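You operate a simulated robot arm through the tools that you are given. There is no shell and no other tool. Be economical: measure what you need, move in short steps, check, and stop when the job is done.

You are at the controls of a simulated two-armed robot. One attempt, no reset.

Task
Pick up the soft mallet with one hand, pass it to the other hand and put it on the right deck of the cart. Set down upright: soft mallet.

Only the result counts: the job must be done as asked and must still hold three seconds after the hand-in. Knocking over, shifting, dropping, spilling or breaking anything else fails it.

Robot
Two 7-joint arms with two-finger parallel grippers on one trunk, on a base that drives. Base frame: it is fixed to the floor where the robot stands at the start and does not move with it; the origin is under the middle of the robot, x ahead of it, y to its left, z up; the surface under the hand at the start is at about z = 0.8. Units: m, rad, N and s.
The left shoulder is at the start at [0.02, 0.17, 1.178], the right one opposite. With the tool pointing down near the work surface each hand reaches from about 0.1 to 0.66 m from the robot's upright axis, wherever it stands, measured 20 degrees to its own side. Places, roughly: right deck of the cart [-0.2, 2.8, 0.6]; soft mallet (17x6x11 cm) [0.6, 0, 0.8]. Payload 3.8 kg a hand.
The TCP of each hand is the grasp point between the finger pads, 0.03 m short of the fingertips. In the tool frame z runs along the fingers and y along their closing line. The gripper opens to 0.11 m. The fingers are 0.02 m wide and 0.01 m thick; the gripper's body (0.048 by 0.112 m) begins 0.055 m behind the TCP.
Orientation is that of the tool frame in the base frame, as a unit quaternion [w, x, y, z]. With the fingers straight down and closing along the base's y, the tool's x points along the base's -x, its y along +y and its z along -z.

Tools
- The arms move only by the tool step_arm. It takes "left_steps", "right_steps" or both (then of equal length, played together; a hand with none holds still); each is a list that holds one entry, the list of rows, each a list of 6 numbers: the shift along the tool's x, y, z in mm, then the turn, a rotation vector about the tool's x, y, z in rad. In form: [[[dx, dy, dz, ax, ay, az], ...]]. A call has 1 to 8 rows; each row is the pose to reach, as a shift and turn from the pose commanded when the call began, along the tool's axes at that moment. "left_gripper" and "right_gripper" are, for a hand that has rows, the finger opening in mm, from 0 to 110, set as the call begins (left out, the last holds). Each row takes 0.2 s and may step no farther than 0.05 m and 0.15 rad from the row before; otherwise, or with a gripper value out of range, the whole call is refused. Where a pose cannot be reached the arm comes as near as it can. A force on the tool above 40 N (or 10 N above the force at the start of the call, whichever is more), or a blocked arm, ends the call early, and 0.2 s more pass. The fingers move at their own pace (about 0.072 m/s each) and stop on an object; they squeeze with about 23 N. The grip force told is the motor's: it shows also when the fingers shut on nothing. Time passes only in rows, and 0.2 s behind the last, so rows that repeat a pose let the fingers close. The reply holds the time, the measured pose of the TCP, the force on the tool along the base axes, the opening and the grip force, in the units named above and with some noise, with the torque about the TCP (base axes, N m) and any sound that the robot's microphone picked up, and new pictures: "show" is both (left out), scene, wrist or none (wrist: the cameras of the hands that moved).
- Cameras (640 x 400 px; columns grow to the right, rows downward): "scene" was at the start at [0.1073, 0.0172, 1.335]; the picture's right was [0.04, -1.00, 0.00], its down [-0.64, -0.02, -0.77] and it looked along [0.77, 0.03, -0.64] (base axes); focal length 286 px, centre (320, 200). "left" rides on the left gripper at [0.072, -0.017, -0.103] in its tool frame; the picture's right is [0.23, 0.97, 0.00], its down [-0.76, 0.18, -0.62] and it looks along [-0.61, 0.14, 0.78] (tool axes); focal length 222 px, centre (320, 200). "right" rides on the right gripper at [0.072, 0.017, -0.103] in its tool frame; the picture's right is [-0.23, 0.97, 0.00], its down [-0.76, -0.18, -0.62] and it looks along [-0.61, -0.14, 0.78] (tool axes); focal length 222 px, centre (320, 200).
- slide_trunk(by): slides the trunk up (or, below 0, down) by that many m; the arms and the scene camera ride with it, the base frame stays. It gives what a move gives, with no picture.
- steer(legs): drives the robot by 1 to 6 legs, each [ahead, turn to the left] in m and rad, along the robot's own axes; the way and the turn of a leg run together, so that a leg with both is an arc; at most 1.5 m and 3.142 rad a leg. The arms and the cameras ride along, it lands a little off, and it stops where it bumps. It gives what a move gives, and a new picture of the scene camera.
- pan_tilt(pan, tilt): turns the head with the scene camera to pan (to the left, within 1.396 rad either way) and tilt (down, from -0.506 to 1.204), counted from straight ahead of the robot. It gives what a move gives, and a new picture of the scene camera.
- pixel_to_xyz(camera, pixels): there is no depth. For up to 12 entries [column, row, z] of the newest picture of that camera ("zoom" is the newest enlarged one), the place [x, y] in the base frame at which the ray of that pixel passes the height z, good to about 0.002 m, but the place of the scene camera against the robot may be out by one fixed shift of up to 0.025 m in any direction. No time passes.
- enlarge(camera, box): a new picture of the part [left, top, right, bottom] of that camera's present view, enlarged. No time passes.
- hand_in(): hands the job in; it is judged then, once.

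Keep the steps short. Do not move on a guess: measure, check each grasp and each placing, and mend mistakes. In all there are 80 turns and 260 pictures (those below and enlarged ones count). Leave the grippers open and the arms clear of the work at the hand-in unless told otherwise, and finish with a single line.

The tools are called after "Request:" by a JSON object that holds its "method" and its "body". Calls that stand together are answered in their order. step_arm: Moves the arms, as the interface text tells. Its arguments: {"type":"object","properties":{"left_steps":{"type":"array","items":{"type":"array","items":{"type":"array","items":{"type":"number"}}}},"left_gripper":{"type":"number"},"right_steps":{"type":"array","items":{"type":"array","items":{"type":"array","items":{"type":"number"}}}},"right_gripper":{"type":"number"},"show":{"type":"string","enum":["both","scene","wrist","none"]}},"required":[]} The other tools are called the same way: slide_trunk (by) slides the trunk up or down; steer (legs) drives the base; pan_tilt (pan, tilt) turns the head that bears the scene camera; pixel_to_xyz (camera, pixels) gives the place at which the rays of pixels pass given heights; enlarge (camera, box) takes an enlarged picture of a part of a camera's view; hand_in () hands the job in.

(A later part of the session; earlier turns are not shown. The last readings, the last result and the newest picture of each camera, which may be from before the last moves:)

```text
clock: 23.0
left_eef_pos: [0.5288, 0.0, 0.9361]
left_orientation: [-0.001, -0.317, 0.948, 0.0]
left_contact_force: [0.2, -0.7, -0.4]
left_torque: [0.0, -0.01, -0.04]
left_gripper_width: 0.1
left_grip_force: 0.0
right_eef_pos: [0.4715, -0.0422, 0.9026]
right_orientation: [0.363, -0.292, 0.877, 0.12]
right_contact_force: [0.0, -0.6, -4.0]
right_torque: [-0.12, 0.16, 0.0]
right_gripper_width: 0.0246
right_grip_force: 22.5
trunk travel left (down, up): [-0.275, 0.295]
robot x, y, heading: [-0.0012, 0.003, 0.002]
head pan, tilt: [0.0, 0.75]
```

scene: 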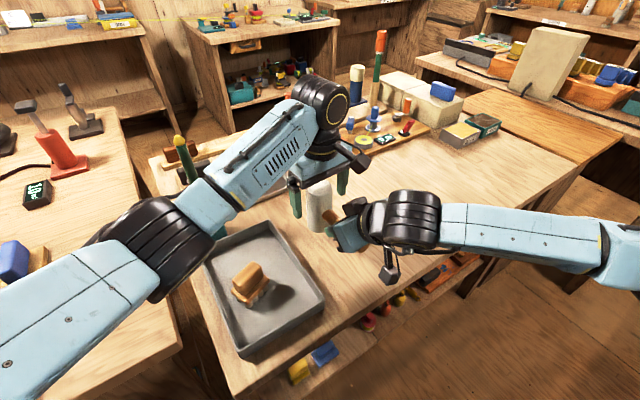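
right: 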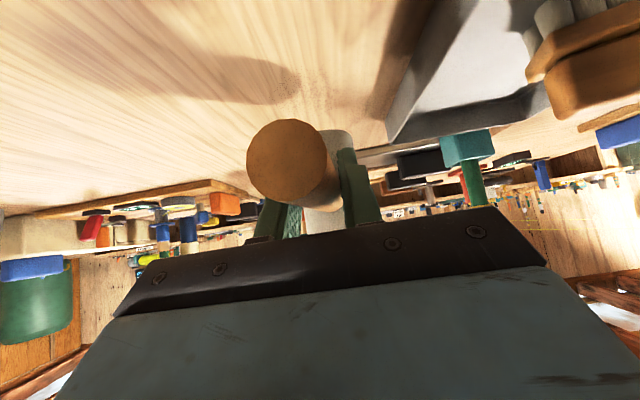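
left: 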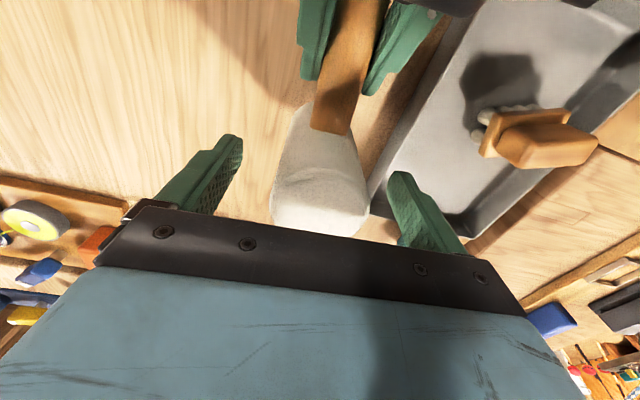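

The head sits centred between the left fingers. I close the left hand.

Request:
{"method": "step_arm", "body": {"left_steps": [[[0, 0, 0, 0, 0, 0], [0, 0, 0, 0, 0, 0], [0, 0, 0, 0, 0, 0], [0, 0, 0, 0, 0, 0]]], "left_gripper": 0, "show": "both"}}

```text
clock: 24.0
left_eef_pos: [0.5284, -0.0007, 0.9355]
left_orientation: [0.0, -0.318, 0.948, 0.0]
left_contact_force: [-1.0, 2.3, 0.3]
left_torque: [-0.1, 0.05, -0.03]
left_gripper_width: 0.0536
left_grip_force: 23.3
right_eef_pos: [0.4737, -0.0428, 0.901]
right_orientation: [0.362, -0.292, 0.877, 0.121]
right_contact_force: [0.8, -1.8, -2.6]
right_torque: [0.05, 0.11, -0.08]
right_gripper_width: 0.0244
right_grip_force: 23.1
trunk travel left (down, up): [-0.275, 0.295]
robot x, y, heading: [0.0018, -0.0034, 0.003]
head pan, tilt: [0.0, 0.75]
```

scene: 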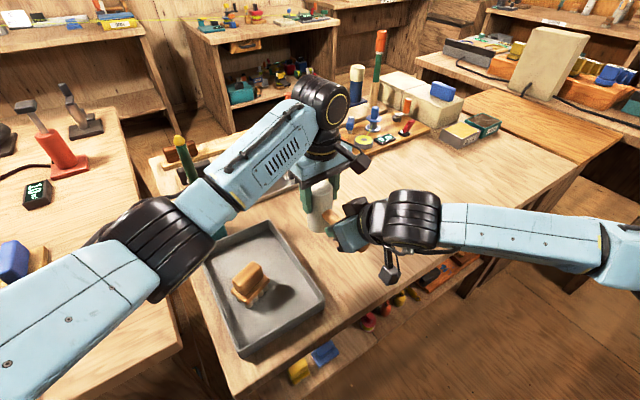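
left: 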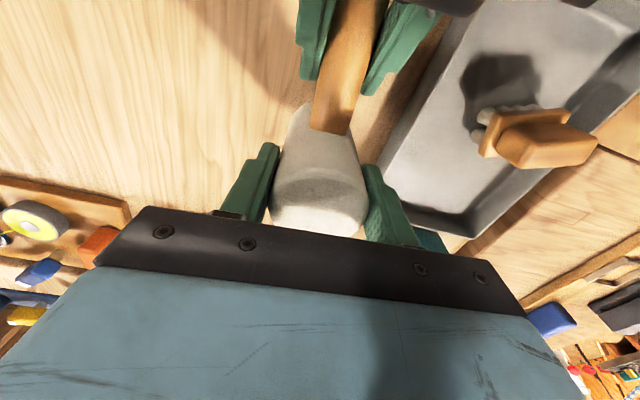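

The left hand grips at 53.6 mm with 23 N. I open the right hand slowly, holding still.

Request:
{"method": "step_arm", "body": {"right_steps": [[[0, 0, 0, 0, 0, 0], [0, 0, 0, 0, 0, 0], [0, 0, 0, 0, 0, 0], [0, 0, 0, 0, 0, 0]]], "right_gripper": 70, "show": "both"}}

Request:
{"method": "enlarge", "body": {"camera": "scene", "box": [260, 100, 440, 280]}}

```text
clock: 25.0
left_eef_pos: [0.5281, -0.0009, 0.9367]
left_orientation: [0.0, -0.317, 0.948, 0.001]
left_contact_force: [-0.3, -0.6, 0.1]
left_torque: [0.0, 0.02, 0.02]
left_gripper_width: 0.0533
left_grip_force: 22.6
right_eef_pos: [0.4741, -0.0408, 0.9022]
right_orientation: [0.363, -0.292, 0.877, 0.12]
right_contact_force: [-0.9, 0.6, 0.7]
right_torque: [-0.02, -0.03, 0.02]
right_gripper_width: 0.0701
right_grip_force: 0.0
trunk travel left (down, up): [-0.275, 0.295]
robot x, y, heading: [-0.0025, -0.0012, 0.002]
head pan, tilt: [0.0, 0.75]
```

scene: 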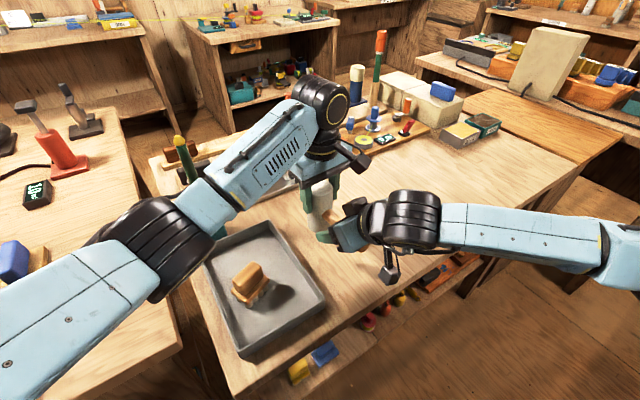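
right: 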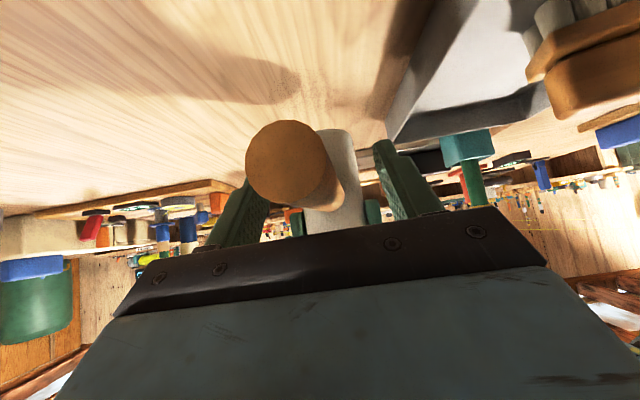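

```text
2.22 times, centred on (350, 190) of scene
```

zoom: 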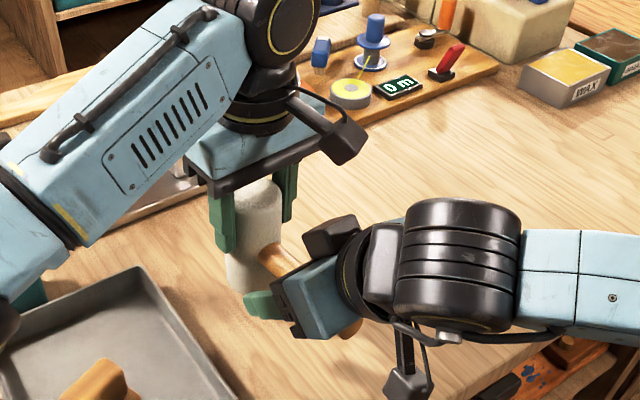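

The right hand is open. I back it out along its fingers and check whether the left hand carries the load.

Request:
{"method": "step_arm", "body": {"right_steps": [[[0, 0, -8, 0, 0, 0], [0, 0, -20, 0, 0, 0], [0, 0, -40, 0, 0, 0], [0, 0, -60, 0, 0, 0], [0, 0, -85, 0, 0, 0], [0, 0, -110, 0, 0, 0]]], "show": "both"}}

Request:
{"method": "enlarge", "body": {"camera": "scene", "box": [260, 100, 440, 280]}}

```text
clock: 26.4
left_eef_pos: [0.528, -0.0013, 0.9376]
left_orientation: [0.0, -0.318, 0.948, 0.0]
left_contact_force: [-0.7, -0.4, -0.2]
left_torque: [0.0, -0.01, -0.01]
left_gripper_width: 0.0534
left_grip_force: 23.0
right_eef_pos: [0.4122, -0.0884, 0.979]
right_orientation: [0.363, -0.293, 0.876, 0.121]
right_contact_force: [-0.3, -1.2, 0.4]
right_torque: [0.04, 0.01, -0.02]
right_gripper_width: 0.0701
right_grip_force: 0.1
trunk travel left (down, up): [-0.275, 0.295]
robot x, y, heading: [0.0013, 0.0004, 0.004]
head pan, tilt: [0.0, 0.75]
```

scene: 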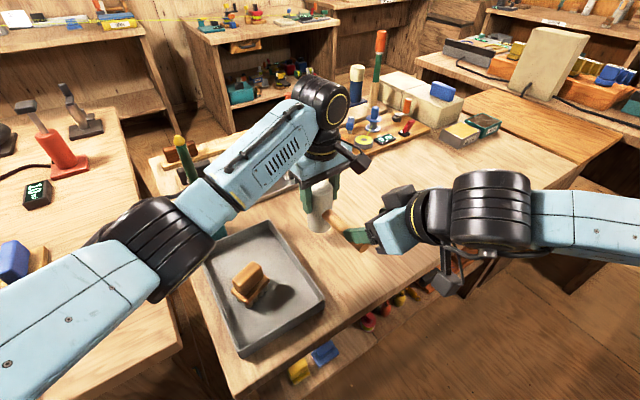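
right: 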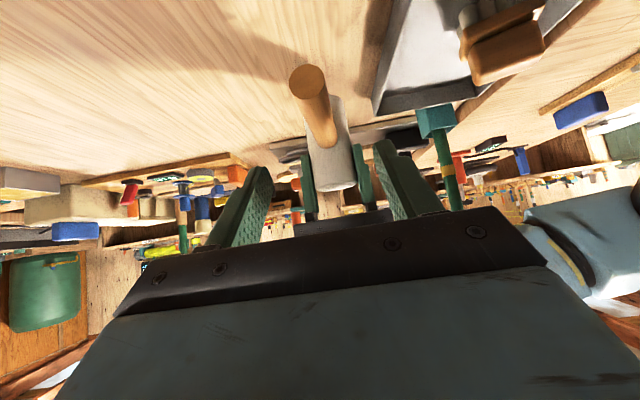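

```text
2.22 times, centred on (350, 190) of scene
```

zoom: 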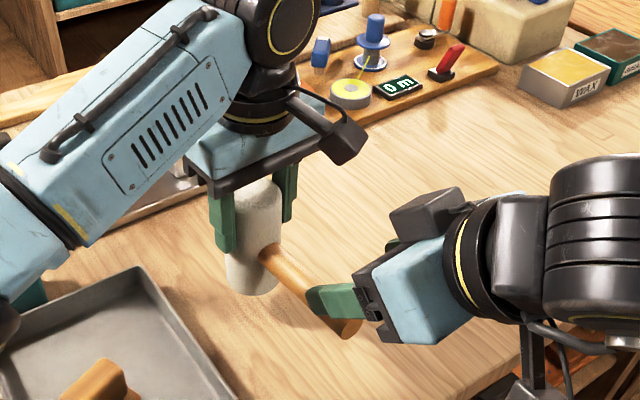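

The left hand reads almost no load, so I check whether the mallet has slid down.

Request:
{"method": "pixel_to_xyz", "body": {"camera": "right", "pixels": [[308, 80, 0.9], [308, 80, 0.88], [308, 80, 0.855], [327, 143, 0.9], [327, 143, 0.88], [327, 143, 0.855]]}}

Request:
{"method": "step_arm", "body": {"left_steps": [[[0, 0, -3, 0, 0, 0], [0, 0, -8, 0, 0, 0], [0, 0, -8, 0, 0, 0], [0, 0, -8, 0, 0, 0]]], "show": "both"}}

Request:
{"method": "enlarge", "body": {"camera": "left", "box": [200, 0, 440, 260]}}

Request:
{"method": "enlarge", "body": {"camera": "scene", "box": [260, 100, 440, 280]}}

```text
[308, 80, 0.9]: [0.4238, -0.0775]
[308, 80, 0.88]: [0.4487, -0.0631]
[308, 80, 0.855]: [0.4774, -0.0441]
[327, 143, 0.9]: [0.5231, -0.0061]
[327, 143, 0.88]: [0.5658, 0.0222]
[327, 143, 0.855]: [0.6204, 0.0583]
```

```text
clock: 27.4
left_eef_pos: [0.527, 0.0003, 0.946]
left_orientation: [0.0, -0.317, 0.948, -0.001]
left_contact_force: [-0.5, 0.9, -3.4]
left_torque: [-0.02, -0.04, 0.0]
left_gripper_width: 0.0535
left_grip_force: 23.0
right_eef_pos: [0.413, -0.0886, 0.9782]
right_orientation: [0.363, -0.292, 0.877, 0.121]
right_contact_force: [0.2, 0.7, 0.1]
right_torque: [-0.02, 0.01, 0.0]
right_gripper_width: 0.0699
right_grip_force: 0.0
trunk travel left (down, up): [-0.275, 0.295]
robot x, y, heading: [0.0022, -0.0009, 0.0]
head pan, tilt: [0.0, 0.75]
```

scene: 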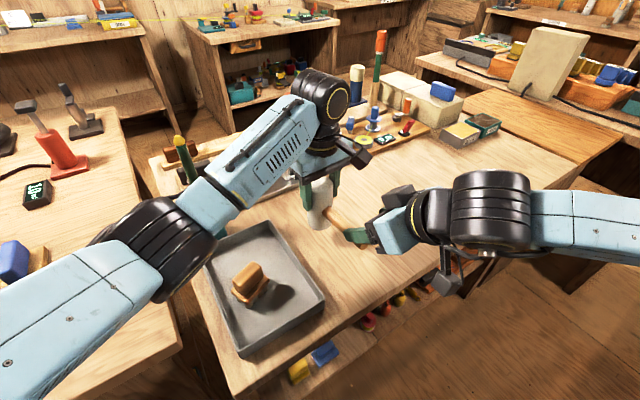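
left: 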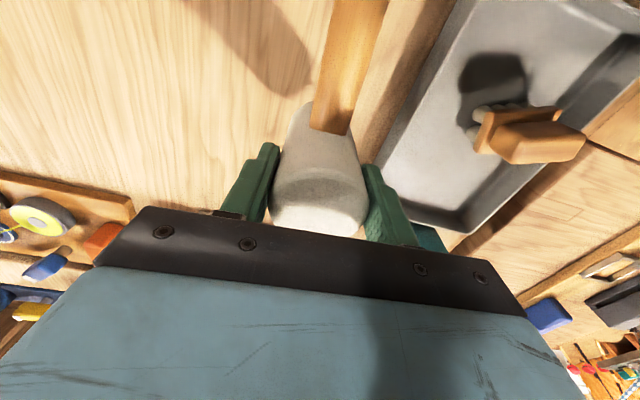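

```text
1.54 times, centred on (320, 130) of left
```

zoom: 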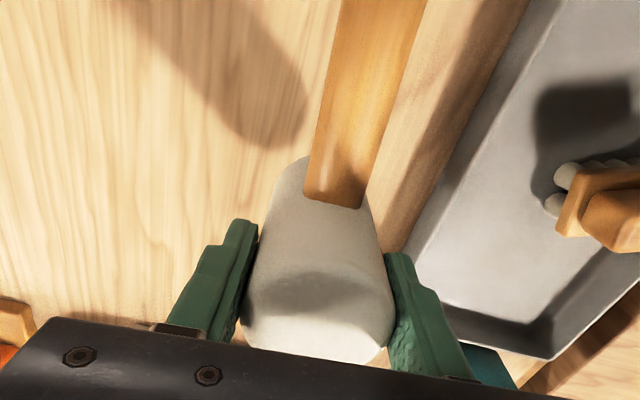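

```text
2.22 times, centred on (350, 190) of scene
```

zoom: 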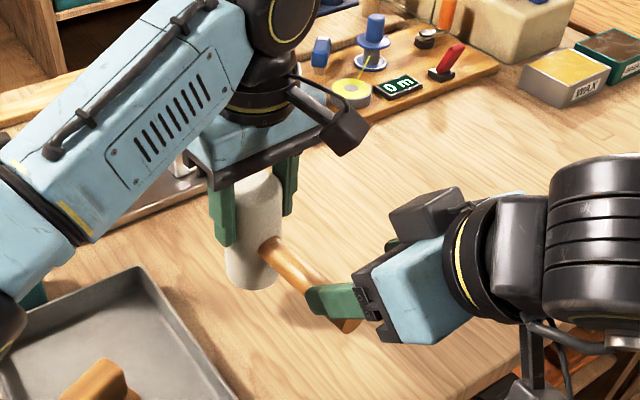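

The load is now 3.4 N on the left and the handle is at z≈0.90, so the left hand holds the mallet upright. I withdraw the right hand to its own side.

Request:
{"method": "step_arm", "body": {"right_steps": [[[0, 0, -30, 0, 0, 0], [0, 0, -60, 0, 0, 0], [9, -34, -86, 0, 0, 0], [18, -68, -113, 0, 0, 0], [27, -102, -140, 0, 0, 0], [37, -136, -167, 0, 0, 0]]], "show": "scene"}}

Request:
{"method": "step_arm", "body": {"left_steps": [[[0, 0, -5, 0, 0, 0], [0, 0, -12, 0, 0, 0], [0, 0, -20, 0, 0, 0], [0, 0, -30, 0, 0, 0], [0, 0, -40, 0, 0, 0], [0, 0, -50, 0, 0, 0], [0, 0, -60, 0, 0, 0], [0, 0, -66, 0, 0, 0]]], "show": "both"}}

```text
clock: 28.8
left_eef_pos: [0.5274, 0.0009, 0.9442]
left_orientation: [0.0, -0.317, 0.948, 0.0]
left_contact_force: [-0.3, -0.8, -3.5]
left_torque: [-0.02, 0.0, 0.01]
left_gripper_width: 0.0534
left_grip_force: 23.7
right_eef_pos: [0.3783, -0.2849, 1.0759]
right_orientation: [0.363, -0.293, 0.876, 0.121]
right_contact_force: [0.0, -1.4, 0.7]
right_torque: [-0.01, -0.02, 0.03]
right_gripper_width: 0.0702
right_grip_force: 0.0
trunk travel left (down, up): [-0.275, 0.295]
robot x, y, heading: [0.0018, -0.0002, 0.001]
head pan, tilt: [0.0, 0.75]
```

scene: 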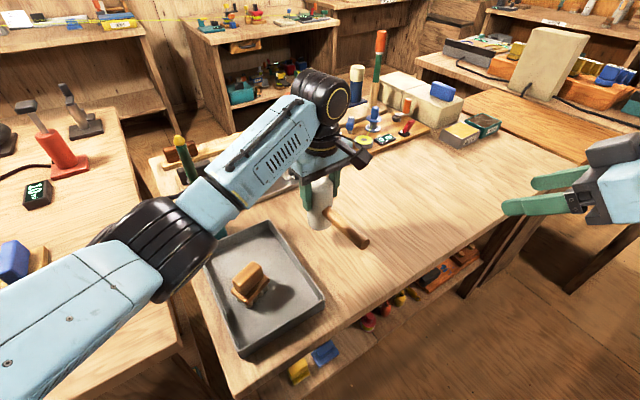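

```text
clock: 30.6
left_eef_pos: [0.5278, -0.003, 1.0118]
left_orientation: [0.0, -0.317, 0.948, 0.001]
left_contact_force: [-0.4, -0.7, -2.7]
left_torque: [0.05, -0.01, 0.0]
left_gripper_width: 0.0533
left_grip_force: 23.5
right_eef_pos: [0.3772, -0.2845, 1.0764]
right_orientation: [0.363, -0.292, 0.877, 0.12]
right_contact_force: [0.8, -0.1, 1.3]
right_torque: [0.02, 0.0, -0.01]
right_gripper_width: 0.0699
right_grip_force: 0.0
trunk travel left (down, up): [-0.275, 0.295]
robot x, y, heading: [-0.0019, 0.002, 0.001]
head pan, tilt: [0.0, 0.75]
```

scene: 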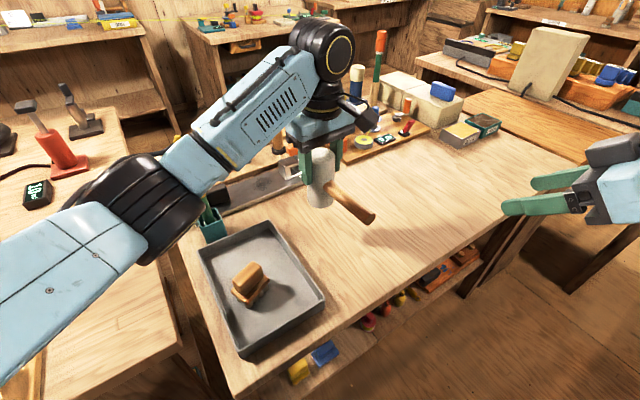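
left: 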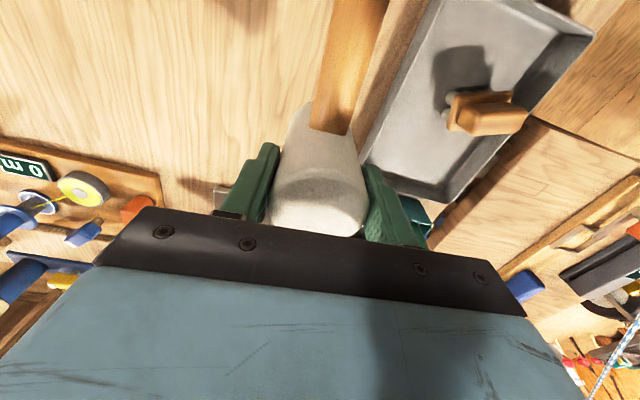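

The hold is good. For driving, I draw the left hand closer to the body.

Request:
{"method": "step_arm", "body": {"left_steps": [[[6, 8, -3, 0, 0, 0], [18, 24, -8, 0, 0, 0], [32, 44, -14, 0, 0, 0], [48, 65, -20, 0, 0, 0], [64, 87, -26, 0, 0, 0], [80, 109, -32, 0, 0, 0], [94, 128, -37, 0, 0, 0], [104, 141, -40, 0, 0, 0]]], "show": "wrist"}}

Request:
{"method": "pan_tilt", "body": {"pan": 0.75, "tilt": 0.8}}

```text
clock: 32.4
left_eef_pos: [0.3591, 0.0504, 1.0508]
left_orientation: [0.0, -0.317, 0.948, 0.0]
left_contact_force: [0.2, 0.1, -3.5]
left_torque: [0.01, 0.0, 0.03]
left_gripper_width: 0.0536
left_grip_force: 22.7
right_eef_pos: [0.378, -0.2848, 1.0748]
right_orientation: [0.363, -0.292, 0.877, 0.121]
right_contact_force: [0.5, 0.0, 0.2]
right_torque: [-0.01, 0.02, -0.02]
right_gripper_width: 0.0699
right_grip_force: 0.0
trunk travel left (down, up): [-0.275, 0.295]
robot x, y, heading: [0.0002, 0.0002, -0.002]
head pan, tilt: [0.0, 0.75]
```

left: 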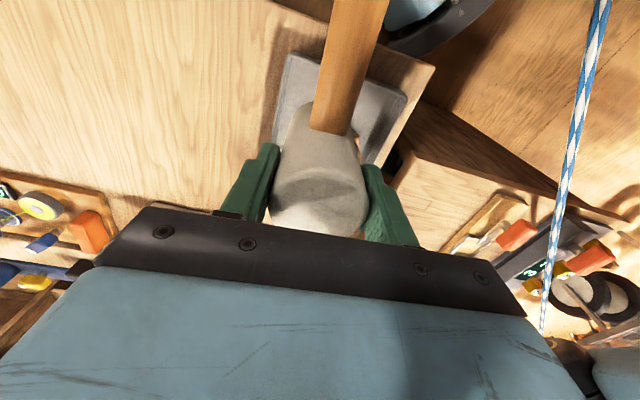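

```text
clock: 33.5
left_eef_pos: [0.3593, 0.0496, 1.0513]
left_orientation: [0.0, -0.317, 0.948, 0.0]
left_contact_force: [-0.4, 0.5, -3.7]
left_torque: [-0.01, 0.0, 0.01]
left_gripper_width: 0.0535
left_grip_force: 23.5
right_eef_pos: [0.3788, -0.2848, 1.0739]
right_orientation: [0.363, -0.292, 0.876, 0.121]
right_contact_force: [0.2, 0.2, -0.2]
right_torque: [-0.05, 0.01, 0.03]
right_gripper_width: 0.0698
right_grip_force: 0.1
trunk travel left (down, up): [-0.275, 0.295]
robot x, y, heading: [-0.0018, -0.0017, 0.003]
head pan, tilt: [0.75, 0.799]
```

scene: 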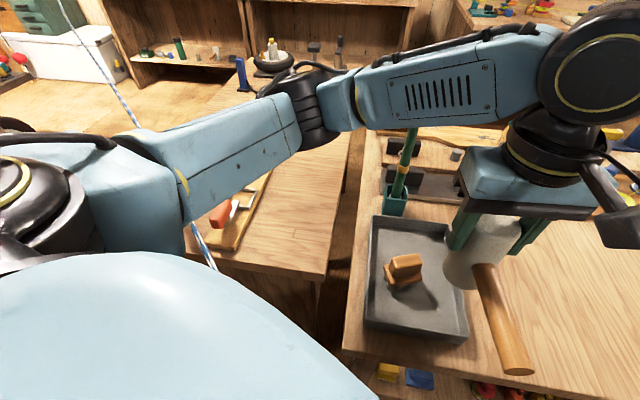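

A blue and white rope crosses the path on the left. I'll triangulate it from the scene and left wrist views before driving.

Request:
{"method": "pixel_to_xyz", "body": {"camera": "scene", "pixels": [[130, 100, 0.5], [130, 100, 1.0], [200, 240, 0.5], [200, 240, 1.0], [105, 53, 0.5], [105, 53, 1.0], [335, 240, 0.8], [316, 300, 0.8]]}}

Request:
{"method": "pixel_to_xyz", "body": {"camera": "left", "pixels": [[605, 0, 0.5], [605, 0, 1.0], [575, 168, 0.5], [575, 168, 1.0], [545, 330, 0.5], [545, 330, 1.0]]}}

Request:
{"method": "enlarge", "body": {"camera": "scene", "box": [40, 0, 360, 300]}}

Request:
{"method": "enlarge", "body": {"camera": "left", "box": [400, 0, 640, 340]}}

```text
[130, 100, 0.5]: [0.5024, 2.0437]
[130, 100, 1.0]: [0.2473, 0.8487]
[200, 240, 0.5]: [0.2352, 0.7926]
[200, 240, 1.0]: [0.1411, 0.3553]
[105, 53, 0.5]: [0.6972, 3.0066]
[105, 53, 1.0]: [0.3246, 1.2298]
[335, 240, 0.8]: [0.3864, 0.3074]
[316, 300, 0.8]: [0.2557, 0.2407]
```

```text
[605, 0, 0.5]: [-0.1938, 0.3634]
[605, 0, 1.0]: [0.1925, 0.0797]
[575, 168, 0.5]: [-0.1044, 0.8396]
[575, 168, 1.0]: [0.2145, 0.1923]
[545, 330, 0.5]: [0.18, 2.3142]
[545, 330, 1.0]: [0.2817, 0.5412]
```

```text
1.33 times, centred on (200, 150) of scene
```

zoom: 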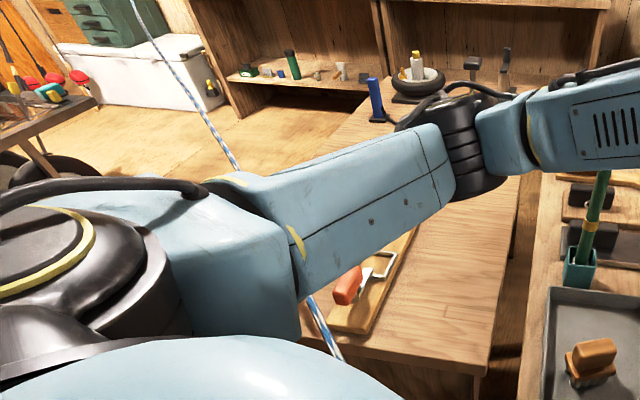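

```text
1.18 times, centred on (520, 170) of left
```

zoom: 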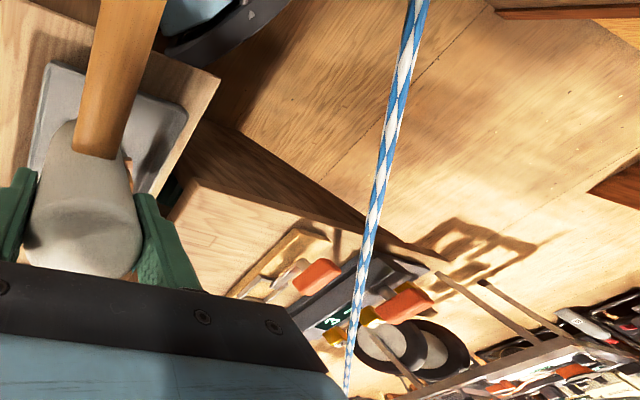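

The triangulation suggests a near-horizontal cord at z≈0.88. I look steeply down to the left to see where it ends near the robot.

Request:
{"method": "pan_tilt", "body": {"pan": 1.39, "tilt": 1.15}}

Request:
{"method": "pan_tilt", "body": {"pan": 1.39, "tilt": 0.1}}

Request:
{"method": "enlarge", "body": {"camera": "scene", "box": [220, 0, 440, 300]}}

```text
clock: 34.6
left_eef_pos: [0.3618, 0.0488, 1.0511]
left_orientation: [0.001, -0.318, 0.948, 0.001]
left_contact_force: [0.4, -0.2, -4.3]
left_torque: [-0.01, -0.01, 0.03]
left_gripper_width: 0.0533
left_grip_force: 23.3
right_eef_pos: [0.3778, -0.2845, 1.0746]
right_orientation: [0.363, -0.292, 0.877, 0.121]
right_contact_force: [-0.1, -0.8, 0.2]
right_torque: [-0.04, -0.01, 0.0]
right_gripper_width: 0.0701
right_grip_force: 0.0
trunk travel left (down, up): [-0.275, 0.295]
robot x, y, heading: [-0.0008, 0.0008, 0.001]
head pan, tilt: [1.389, 1.15]
```

scene: 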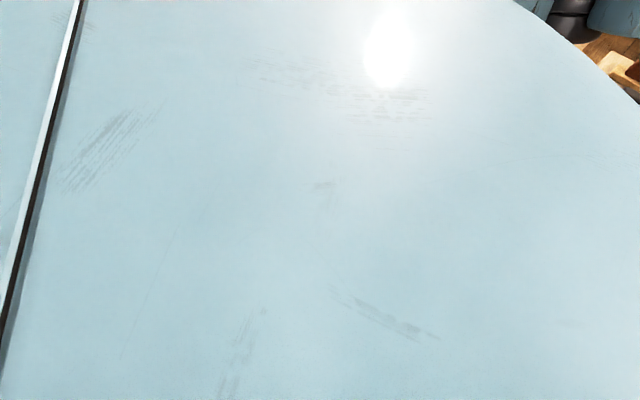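

```text
clock: 35.9
left_eef_pos: [0.36, 0.0477, 1.0514]
left_orientation: [0.0, -0.317, 0.948, 0.0]
left_contact_force: [-0.2, -1.2, -3.6]
left_torque: [0.04, 0.02, 0.0]
left_gripper_width: 0.0539
left_grip_force: 23.0
right_eef_pos: [0.3783, -0.2842, 1.0749]
right_orientation: [0.362, -0.293, 0.877, 0.121]
right_contact_force: [-0.5, 0.3, -0.1]
right_torque: [0.02, -0.01, 0.03]
right_gripper_width: 0.07
right_grip_force: 0.0
trunk travel left (down, up): [-0.275, 0.295]
robot x, y, heading: [0.0023, 0.0035, -0.001]
head pan, tilt: [1.389, 0.099]
```

scene: 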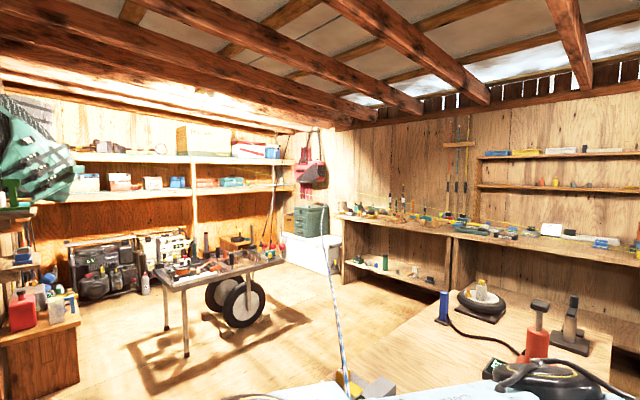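

```text
1.33 times, centred on (330, 150) of scene
```

zoom: 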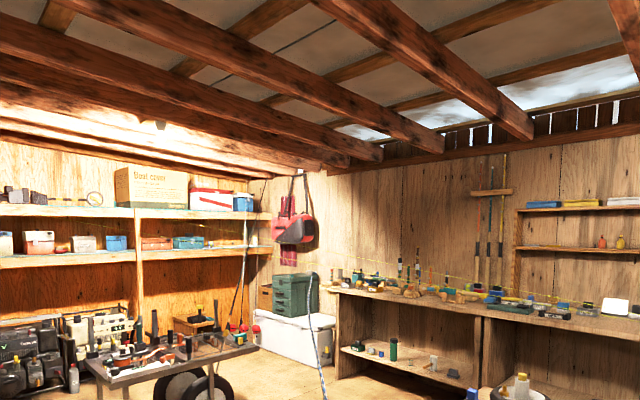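

The cord runs at about z 0.88 from the far corner toward the robot's left front, with the cart on its left side. The mallet bottom at 0.96 clears it. I back up a little and turn left partway, watching.

Request:
{"method": "pan_tilt", "body": {"pan": 0.0, "tilt": 0.45}}

Request:
{"method": "steer", "body": {"legs": [[-0.15, 0.0], [0.0, 0.8]]}}

```text
clock: 37.4
left_eef_pos: [0.3604, 0.0491, 1.051]
left_orientation: [0.0, -0.317, 0.948, 0.0]
left_contact_force: [0.3, 0.2, -2.0]
left_torque: [-0.01, -0.01, -0.01]
left_gripper_width: 0.0536
left_grip_force: 23.0
right_eef_pos: [0.3779, -0.2837, 1.075]
right_orientation: [0.362, -0.293, 0.876, 0.121]
right_contact_force: [-0.1, -0.9, 0.1]
right_torque: [0.0, 0.01, -0.04]
right_gripper_width: 0.0701
right_grip_force: 0.0
trunk travel left (down, up): [-0.275, 0.295]
robot x, y, heading: [0.0023, 0.0018, 0.001]
head pan, tilt: [0.0, 0.45]
```

scene: 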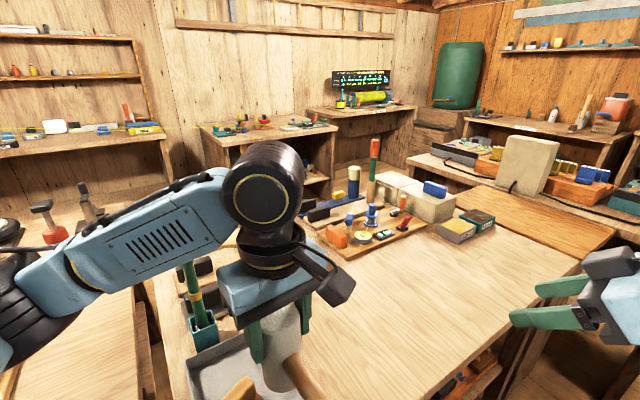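

```text
clock: 40.8
left_eef_pos: [0.0733, 0.2906, 1.0505]
left_orientation: [-0.001, -0.658, 0.753, 0.0]
left_contact_force: [-0.5, -0.2, -3.4]
left_torque: [0.01, -0.02, -0.01]
left_gripper_width: 0.0537
left_grip_force: 22.7
right_eef_pos: [0.3226, 0.0684, 1.0752]
right_orientation: [0.287, -0.609, 0.696, 0.251]
right_contact_force: [0.1, -0.3, 0.4]
right_torque: [-0.02, 0.0, 0.03]
right_gripper_width: 0.0701
right_grip_force: 0.1
trunk travel left (down, up): [-0.275, 0.295]
robot x, y, heading: [-0.1486, -0.0029, 0.79]
head pan, tilt: [0.0, 0.45]
```

scene: 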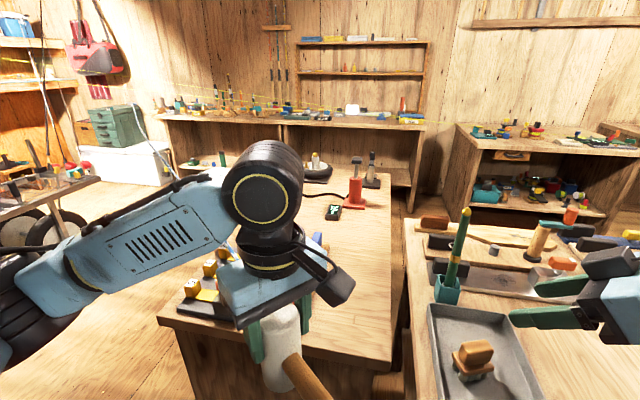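

Request:
{"method": "steer", "body": {"legs": [[0.0, 0.85]]}}

```text
clock: 43.5
left_eef_pos: [-0.2249, 0.3561, 1.0503]
left_orientation: [0.0, 0.912, -0.41, 0.0]
left_contact_force: [-0.9, 0.5, -2.6]
left_torque: [0.04, -0.03, -0.04]
left_gripper_width: 0.0533
left_grip_force: 23.2
right_eef_pos: [0.1077, 0.4005, 1.0747]
right_orientation: [-0.156, 0.843, -0.378, -0.348]
right_contact_force: [-0.8, 0.1, 0.0]
right_torque: [-0.01, 0.0, 0.02]
right_gripper_width: 0.07
right_grip_force: 0.1
trunk travel left (down, up): [-0.275, 0.295]
robot x, y, heading: [-0.1464, -0.0014, 1.65]
head pan, tilt: [0.0, 0.45]
```

scene: 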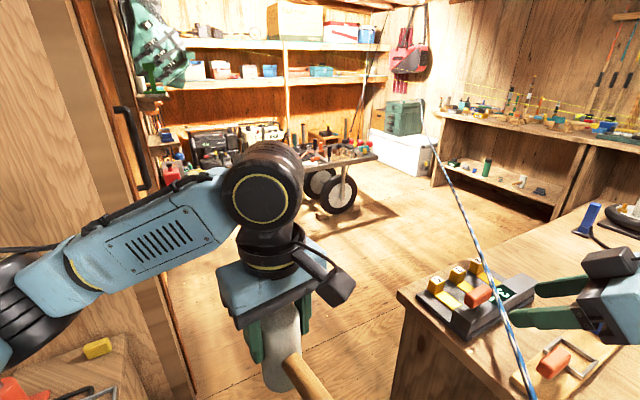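

The way ahead is now visible: a door frame on the left, a bench on the right, and the cord at the right. I measure the cord, bench and jamb.

Request:
{"method": "pixel_to_xyz", "body": {"camera": "scene", "pixels": [[440, 165, 0.88], [470, 245, 0.88], [510, 335, 0.88], [530, 398, 0.88], [402, 296, 0.8], [395, 395, 0.4], [196, 398, 0.3], [172, 310, 0.0], [186, 290, 0.0], [140, 350, 0.8], [356, 213, 0.0], [95, 348, 0.8]]}}

Request:
{"method": "enlarge", "body": {"camera": "scene", "box": [160, 80, 400, 230]}}

```text
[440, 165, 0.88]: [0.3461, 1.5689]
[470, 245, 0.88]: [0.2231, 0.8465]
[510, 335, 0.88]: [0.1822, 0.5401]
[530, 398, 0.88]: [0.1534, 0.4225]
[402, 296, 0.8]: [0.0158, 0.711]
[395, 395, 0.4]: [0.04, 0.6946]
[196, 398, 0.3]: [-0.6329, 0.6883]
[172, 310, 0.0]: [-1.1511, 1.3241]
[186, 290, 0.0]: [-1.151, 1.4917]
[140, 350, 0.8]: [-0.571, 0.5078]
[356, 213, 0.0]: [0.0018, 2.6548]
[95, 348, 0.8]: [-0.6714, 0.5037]
```

```text
2.67 times, centred on (280, 155) of scene
```

zoom: 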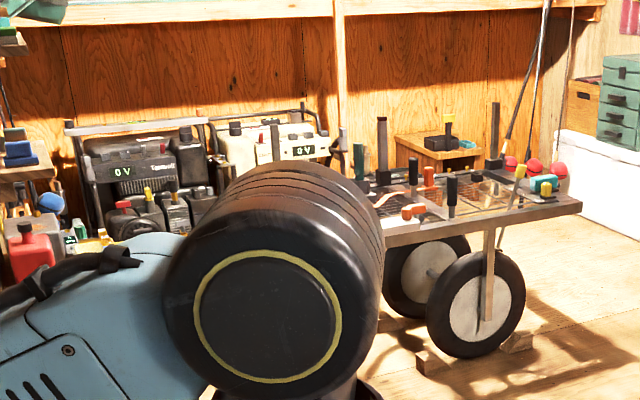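

The gap matters. I look down-left and straight down ahead to measure it.

Request:
{"method": "pan_tilt", "body": {"pan": 0.7, "tilt": 0.6}}

Request:
{"method": "pan_tilt", "body": {"pan": 0.0, "tilt": 0.95}}

```text
clock: 44.5
left_eef_pos: [-0.2242, 0.3558, 1.0512]
left_orientation: [0.0, 0.912, -0.41, -0.001]
left_contact_force: [-0.6, 0.2, -2.3]
left_torque: [0.01, 0.02, -0.01]
left_gripper_width: 0.0532
left_grip_force: 23.3
right_eef_pos: [0.1078, 0.4001, 1.074]
right_orientation: [-0.157, 0.843, -0.38, -0.348]
right_contact_force: [-0.6, -0.1, 0.6]
right_torque: [0.03, 0.02, 0.04]
right_gripper_width: 0.0701
right_grip_force: 0.0
trunk travel left (down, up): [-0.275, 0.295]
robot x, y, heading: [-0.1486, 0.0019, 1.653]
head pan, tilt: [0.7, 0.6]
```

scene: 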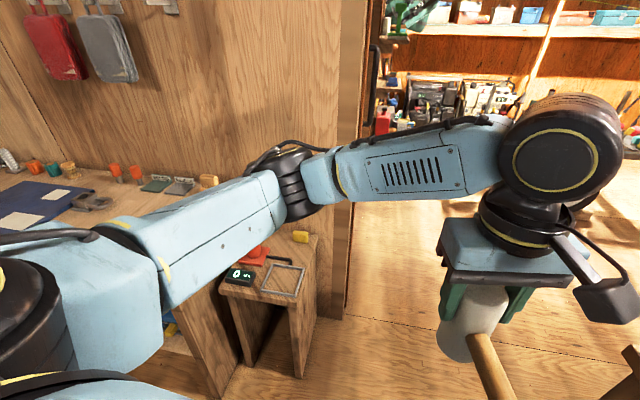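

```text
clock: 45.6
left_eef_pos: [-0.224, 0.3556, 1.0498]
left_orientation: [0.0, 0.912, -0.41, 0.0]
left_contact_force: [-0.7, -0.8, -3.0]
left_torque: [0.04, 0.02, -0.02]
left_gripper_width: 0.0533
left_grip_force: 23.0
right_eef_pos: [0.1077, 0.4, 1.0748]
right_orientation: [-0.157, 0.843, -0.379, -0.349]
right_contact_force: [0.5, 0.5, -0.1]
right_torque: [0.06, 0.01, 0.0]
right_gripper_width: 0.0698
right_grip_force: 0.0
trunk travel left (down, up): [-0.275, 0.295]
robot x, y, heading: [-0.1522, 0.0006, 1.644]
head pan, tilt: [0.0, 0.949]
```

scene: 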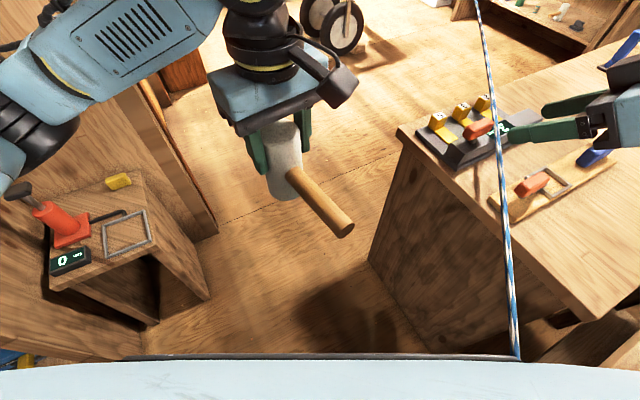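

Request:
{"method": "pixel_to_xyz", "body": {"camera": "scene", "pixels": [[217, 237, 0.0], [210, 300, 0.0], [370, 262, 0.0], [148, 324, 0.0], [400, 128, 0.8], [585, 320, 0.8], [518, 356, 0.88], [480, 40, 0.88], [490, 100, 0.88], [500, 200, 0.88], [140, 178, 0.6], [200, 243, 0.6]]}}

```text
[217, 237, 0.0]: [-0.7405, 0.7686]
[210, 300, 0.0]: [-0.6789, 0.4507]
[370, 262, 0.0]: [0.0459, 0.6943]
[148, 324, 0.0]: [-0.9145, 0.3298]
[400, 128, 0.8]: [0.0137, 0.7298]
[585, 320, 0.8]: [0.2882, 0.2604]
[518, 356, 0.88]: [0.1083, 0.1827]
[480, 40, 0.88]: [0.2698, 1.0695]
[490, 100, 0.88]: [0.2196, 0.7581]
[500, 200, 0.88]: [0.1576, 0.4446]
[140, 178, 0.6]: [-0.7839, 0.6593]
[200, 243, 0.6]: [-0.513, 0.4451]
```

Request:
{"method": "pixel_to_xyz", "body": {"camera": "scene", "pixels": [[30, 130, 1.15], [30, 130, 1.05], [5, 190, 1.05], [5, 190, 1.15], [600, 110, 1.075], [636, 148, 1.1]]}}

Request:
{"method": "enlarge", "body": {"camera": "scene", "box": [0, 0, 320, 300]}}

```text
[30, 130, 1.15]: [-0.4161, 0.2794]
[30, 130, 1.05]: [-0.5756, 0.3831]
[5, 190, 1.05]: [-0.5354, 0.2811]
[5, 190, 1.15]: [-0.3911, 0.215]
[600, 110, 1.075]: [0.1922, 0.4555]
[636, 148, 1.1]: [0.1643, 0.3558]
```

```text
1.33 times, centred on (160, 150) of scene
```

zoom: 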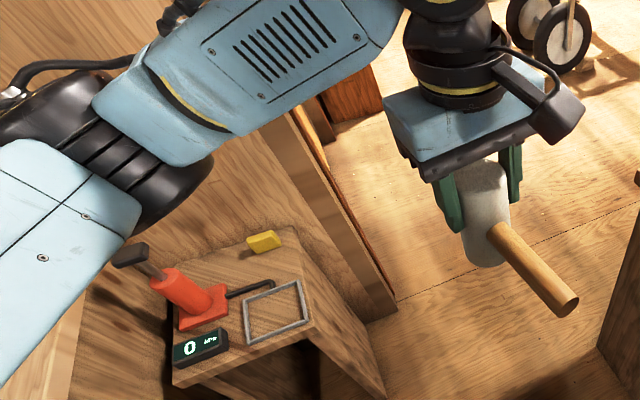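

The left elbow sticks out about 0.4 m to the left, too close to the door jamb. I stretch the left arm forward to pull the elbow in.

Request:
{"method": "step_arm", "body": {"left_steps": [[[-15, 1, 0, 0, 0, 0], [-45, 3, 0, 0, 0, 0], [-80, 5, 0, 0, 0, 0], [-120, 8, 0, 0, 0, 0], [-160, 10, 0, 0, 0, 0], [-200, 12, 0, 0, 0, 0], [-238, 14, 0, 0, 0, 0], [-262, 16, 0, 0, 0, 0]]], "show": "scene"}}

Request:
{"method": "pan_tilt", "body": {"pan": 0.6, "tilt": 0.75}}

```text
clock: 47.4
left_eef_pos: [-0.4104, 0.5384, 1.0488]
left_orientation: [-0.001, 0.912, -0.41, 0.0]
left_contact_force: [0.2, 0.9, -2.7]
left_torque: [0.02, 0.02, 0.03]
left_gripper_width: 0.0534
left_grip_force: 22.7
right_eef_pos: [0.1068, 0.4004, 1.0746]
right_orientation: [-0.156, 0.843, -0.378, -0.348]
right_contact_force: [-0.1, 0.3, 0.7]
right_torque: [-0.02, 0.01, 0.0]
right_gripper_width: 0.0699
right_grip_force: 0.3
trunk travel left (down, up): [-0.275, 0.295]
robot x, y, heading: [-0.1412, 0.0032, 1.648]
head pan, tilt: [0.0, 0.949]
```

scene: 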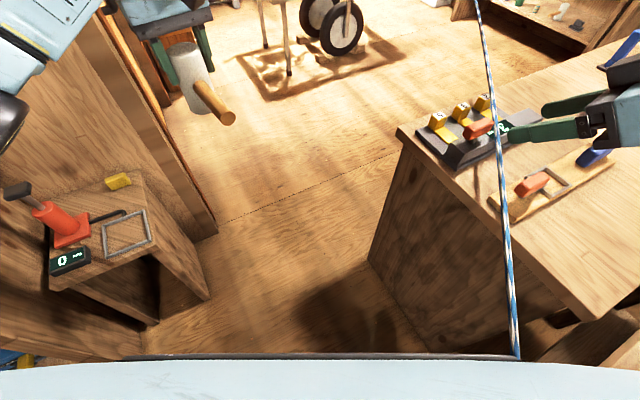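

```text
clock: 48.4
left_eef_pos: [-0.4096, 0.5386, 1.0504]
left_orientation: [0.0, 0.912, -0.41, -0.001]
left_contact_force: [-0.1, 0.6, -3.4]
left_torque: [0.01, -0.03, 0.01]
left_gripper_width: 0.0533
left_grip_force: 22.8
right_eef_pos: [0.1077, 0.4, 1.0744]
right_orientation: [-0.157, 0.842, -0.379, -0.349]
right_contact_force: [0.3, -0.1, -0.5]
right_torque: [0.0, -0.03, 0.03]
right_gripper_width: 0.07
right_grip_force: 0.1
trunk travel left (down, up): [-0.275, 0.295]
robot x, y, heading: [-0.148, 0.0017, 1.652]
head pan, tilt: [0.6, 0.75]
```

scene: 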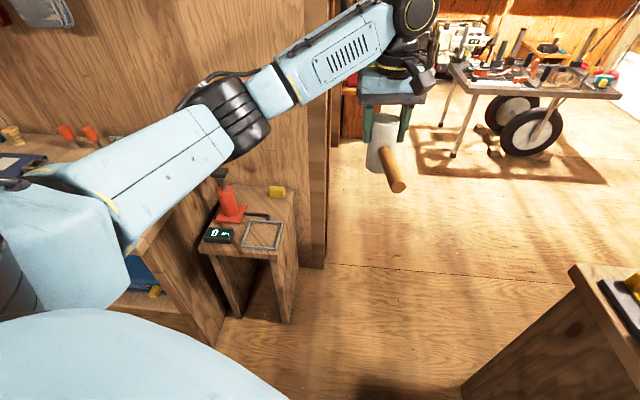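

Request:
{"method": "pixel_to_xyz", "body": {"camera": "scene", "pixels": [[215, 115, 1.1], [180, 110, 1.1], [215, 115, 1.15], [327, 265, 0.0], [292, 322, 0.0], [473, 90, 0.6], [620, 95, 0.6], [449, 60, 0.6], [575, 285, 0.8], [463, 390, 0.1]]}}

Request:
{"method": "enlarge", "body": {"camera": "scene", "box": [400, 0, 640, 150]}}

```text
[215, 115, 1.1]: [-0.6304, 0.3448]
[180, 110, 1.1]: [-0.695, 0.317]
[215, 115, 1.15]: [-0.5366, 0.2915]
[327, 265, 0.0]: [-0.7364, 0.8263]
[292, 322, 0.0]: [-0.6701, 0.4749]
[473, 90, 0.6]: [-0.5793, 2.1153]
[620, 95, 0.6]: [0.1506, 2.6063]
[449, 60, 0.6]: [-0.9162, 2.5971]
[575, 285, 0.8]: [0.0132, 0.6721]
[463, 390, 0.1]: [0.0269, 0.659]
```

```text
2.67 times, centred on (520, 75) of scene
```

zoom: 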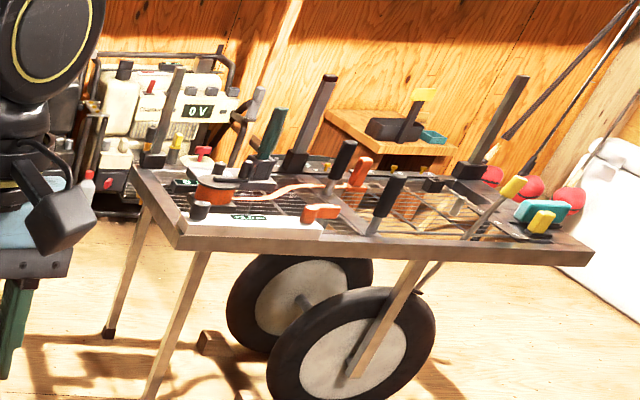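

The elbow still sticks out. Moving the hand farther ahead and toward the centre should straighten the arm and pull the elbow in.

Request:
{"method": "step_arm", "body": {"left_steps": [[[5, -9, 0, 0, 0, 0], [17, -29, 0, 0, 0, 0], [30, -52, 0, 0, 0, 0], [44, -77, 0, 0, 0, 0], [58, -102, 0, 0, 0, 0], [72, -125, 0, 0, 0, 0], [83, -145, 0, 0, 0, 0], [90, -157, 0, 0, 0, 0]]], "show": "scene"}}

```text
clock: 50.2
left_eef_pos: [-0.231, 0.58, 1.0519]
left_orientation: [0.0, 0.912, -0.41, -0.001]
left_contact_force: [-0.5, 0.2, -3.5]
left_torque: [-0.04, -0.03, -0.01]
left_gripper_width: 0.0537
left_grip_force: 22.8
right_eef_pos: [0.1088, 0.4001, 1.0746]
right_orientation: [-0.157, 0.843, -0.38, -0.348]
right_contact_force: [0.2, 0.9, 0.2]
right_torque: [0.0, 0.0, 0.02]
right_gripper_width: 0.0701
right_grip_force: 0.0
trunk travel left (down, up): [-0.275, 0.295]
robot x, y, heading: [-0.1433, -0.0018, 1.651]
head pan, tilt: [0.6, 0.75]
```

scene: 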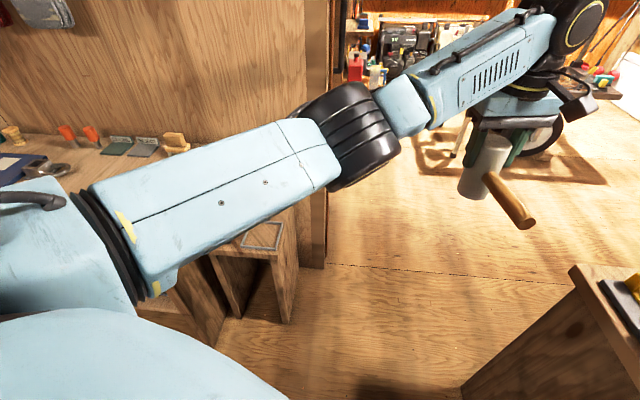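

The elbow is tucked in much better. I turn slightly left and drive the first half toward the middle of the gap.

Request:
{"method": "pan_tilt", "body": {"pan": 0.0, "tilt": 0.8}}

Request:
{"method": "steer", "body": {"legs": [[0.0, 0.2], [0.4, 0.0]]}}

```text
clock: 51.2
left_eef_pos: [-0.2324, 0.578, 1.0519]
left_orientation: [0.0, 0.912, -0.409, 0.0]
left_contact_force: [0.4, -0.9, -2.9]
left_torque: [-0.01, 0.0, -0.01]
left_gripper_width: 0.0535
left_grip_force: 23.4
right_eef_pos: [0.1076, 0.4001, 1.0752]
right_orientation: [-0.157, 0.843, -0.379, -0.348]
right_contact_force: [0.3, 0.4, 0.2]
right_torque: [0.01, 0.01, 0.0]
right_gripper_width: 0.07
right_grip_force: 0.1
trunk travel left (down, up): [-0.275, 0.295]
robot x, y, heading: [-0.1448, 0.0008, 1.651]
head pan, tilt: [0.0, 0.799]
```

scene: 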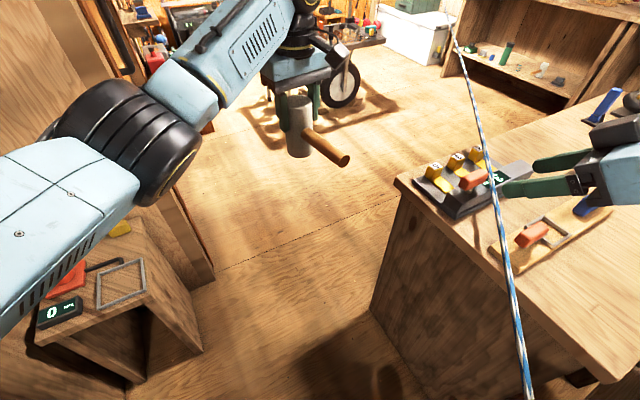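

```text
clock: 54.5
left_eef_pos: [-0.4613, 0.9371, 1.051]
left_orientation: [0.0, 0.95, -0.313, 0.0]
left_contact_force: [0.2, 1.6, -3.6]
left_torque: [0.02, -0.01, 0.0]
left_gripper_width: 0.0535
left_grip_force: 22.1
right_eef_pos: [-0.0935, 0.8328, 1.0744]
right_orientation: [-0.12, 0.878, -0.29, -0.362]
right_contact_force: [0.5, -0.3, 0.0]
right_torque: [0.01, -0.03, 0.0]
right_gripper_width: 0.0698
right_grip_force: 0.1
trunk travel left (down, up): [-0.275, 0.295]
robot x, y, heading: [-0.264, 0.3918, 1.859]
head pan, tilt: [0.0, 0.799]
```

scene: 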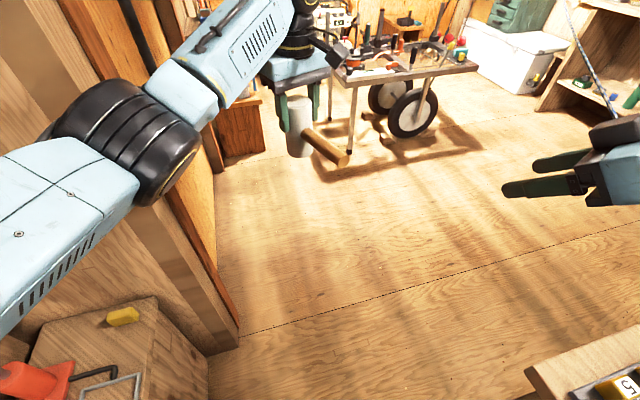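

Request:
{"method": "pixel_to_xyz", "body": {"camera": "scene", "pixels": [[238, 335, 0.0], [265, 152, 0.0], [348, 84, 0.6], [477, 68, 0.6], [530, 372, 0.8], [350, 152, 0.0], [415, 137, 0.0]]}}

```text
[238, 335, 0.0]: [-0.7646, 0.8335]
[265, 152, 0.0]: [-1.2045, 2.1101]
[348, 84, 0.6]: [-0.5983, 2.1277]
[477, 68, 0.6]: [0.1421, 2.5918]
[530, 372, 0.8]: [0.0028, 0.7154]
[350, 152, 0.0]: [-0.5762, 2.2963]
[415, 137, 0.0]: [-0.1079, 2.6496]
```

The gap ahead is clear (jamb at x -0.76, bench corner at x 0.00). I drive on through the middle, then curve right toward the cart's right half.

Request:
{"method": "steer", "body": {"legs": [[0.4, 0.0], [0.45, -0.5]]}}

```text
clock: 59.3
left_eef_pos: [-0.3265, 1.7968, 1.0507]
left_orientation: [0.0, 0.848, -0.53, 0.0]
left_contact_force: [0.0, -0.4, -2.9]
left_torque: [0.0, 0.01, -0.03]
left_gripper_width: 0.0535
left_grip_force: 23.3
right_eef_pos: [-0.0488, 1.5329, 1.0745]
right_orientation: [-0.202, 0.784, -0.49, -0.324]
right_contact_force: [0.0, 0.8, 0.2]
right_torque: [0.0, 0.02, 0.01]
right_gripper_width: 0.07
right_grip_force: 0.0
trunk travel left (down, up): [-0.275, 0.295]
robot x, y, heading: [-0.3987, 1.2175, 1.382]
head pan, tilt: [0.0, 0.799]
```

scene: 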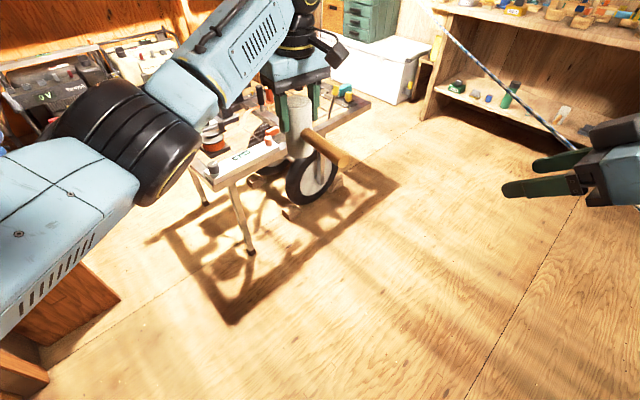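

I drive to a point about 0.6 m in front of the cart's right half and turn to face it.

Request:
{"method": "steer", "body": {"legs": [[0.0, -0.43], [0.7, 0.0]]}}

Request:
{"method": "steer", "body": {"legs": [[0.0, 1.15]]}}

```text
clock: 64.4
left_eef_pos: [0.3015, 2.2864, 1.0507]
left_orientation: [0.0, 0.721, -0.693, 0.0]
left_contact_force: [0.8, 0.0, -2.4]
left_torque: [0.02, 0.01, 0.01]
left_gripper_width: 0.0534
left_grip_force: 23.0
right_eef_pos: [0.4505, 1.9336, 1.0743]
right_orientation: [-0.264, 0.666, -0.64, -0.276]
right_contact_force: [0.5, 0.5, -0.4]
right_torque: [0.02, 0.03, 0.0]
right_gripper_width: 0.0699
right_grip_force: 0.0
trunk travel left (down, up): [-0.275, 0.295]
robot x, y, heading: [0.0001, 1.7842, 0.972]
head pan, tilt: [0.0, 0.799]
```

scene: 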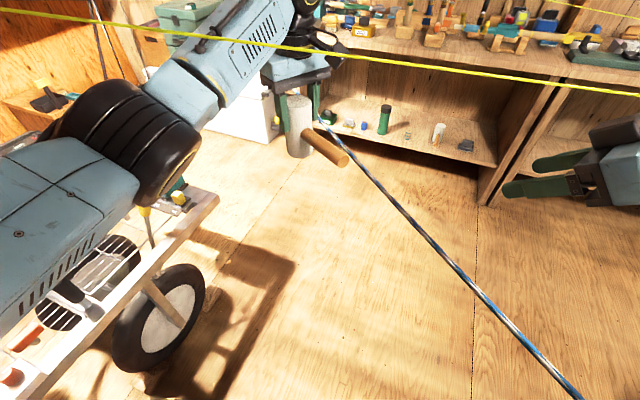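

```text
clock: 67.6
left_eef_pos: [-0.3219, 2.2719, 1.0509]
left_orientation: [0.0, 0.979, -0.203, 0.001]
left_contact_force: [0.3, -0.1, -3.1]
left_torque: [-0.01, -0.01, -0.01]
left_gripper_width: 0.0535
left_grip_force: 23.0
right_eef_pos: [0.0605, 2.2526, 1.0746]
right_orientation: [-0.077, 0.905, -0.187, -0.375]
right_contact_force: [-0.6, 0.5, -0.5]
right_torque: [-0.01, 0.03, 0.0]
right_gripper_width: 0.0701
right_grip_force: 0.0
trunk travel left (down, up): [-0.275, 0.295]
robot x, y, heading: [0.001, 1.7852, 2.086]
head pan, tilt: [0.0, 0.799]
```

scene: 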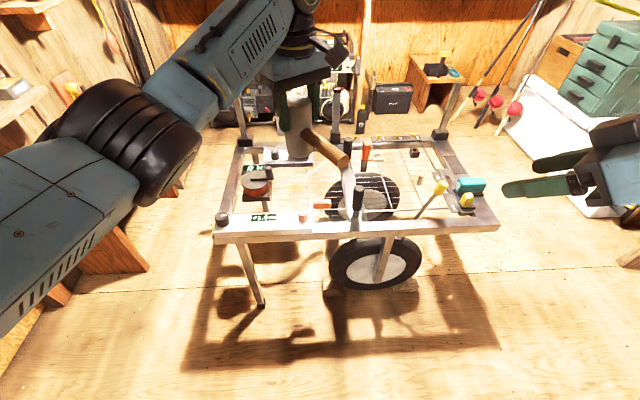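

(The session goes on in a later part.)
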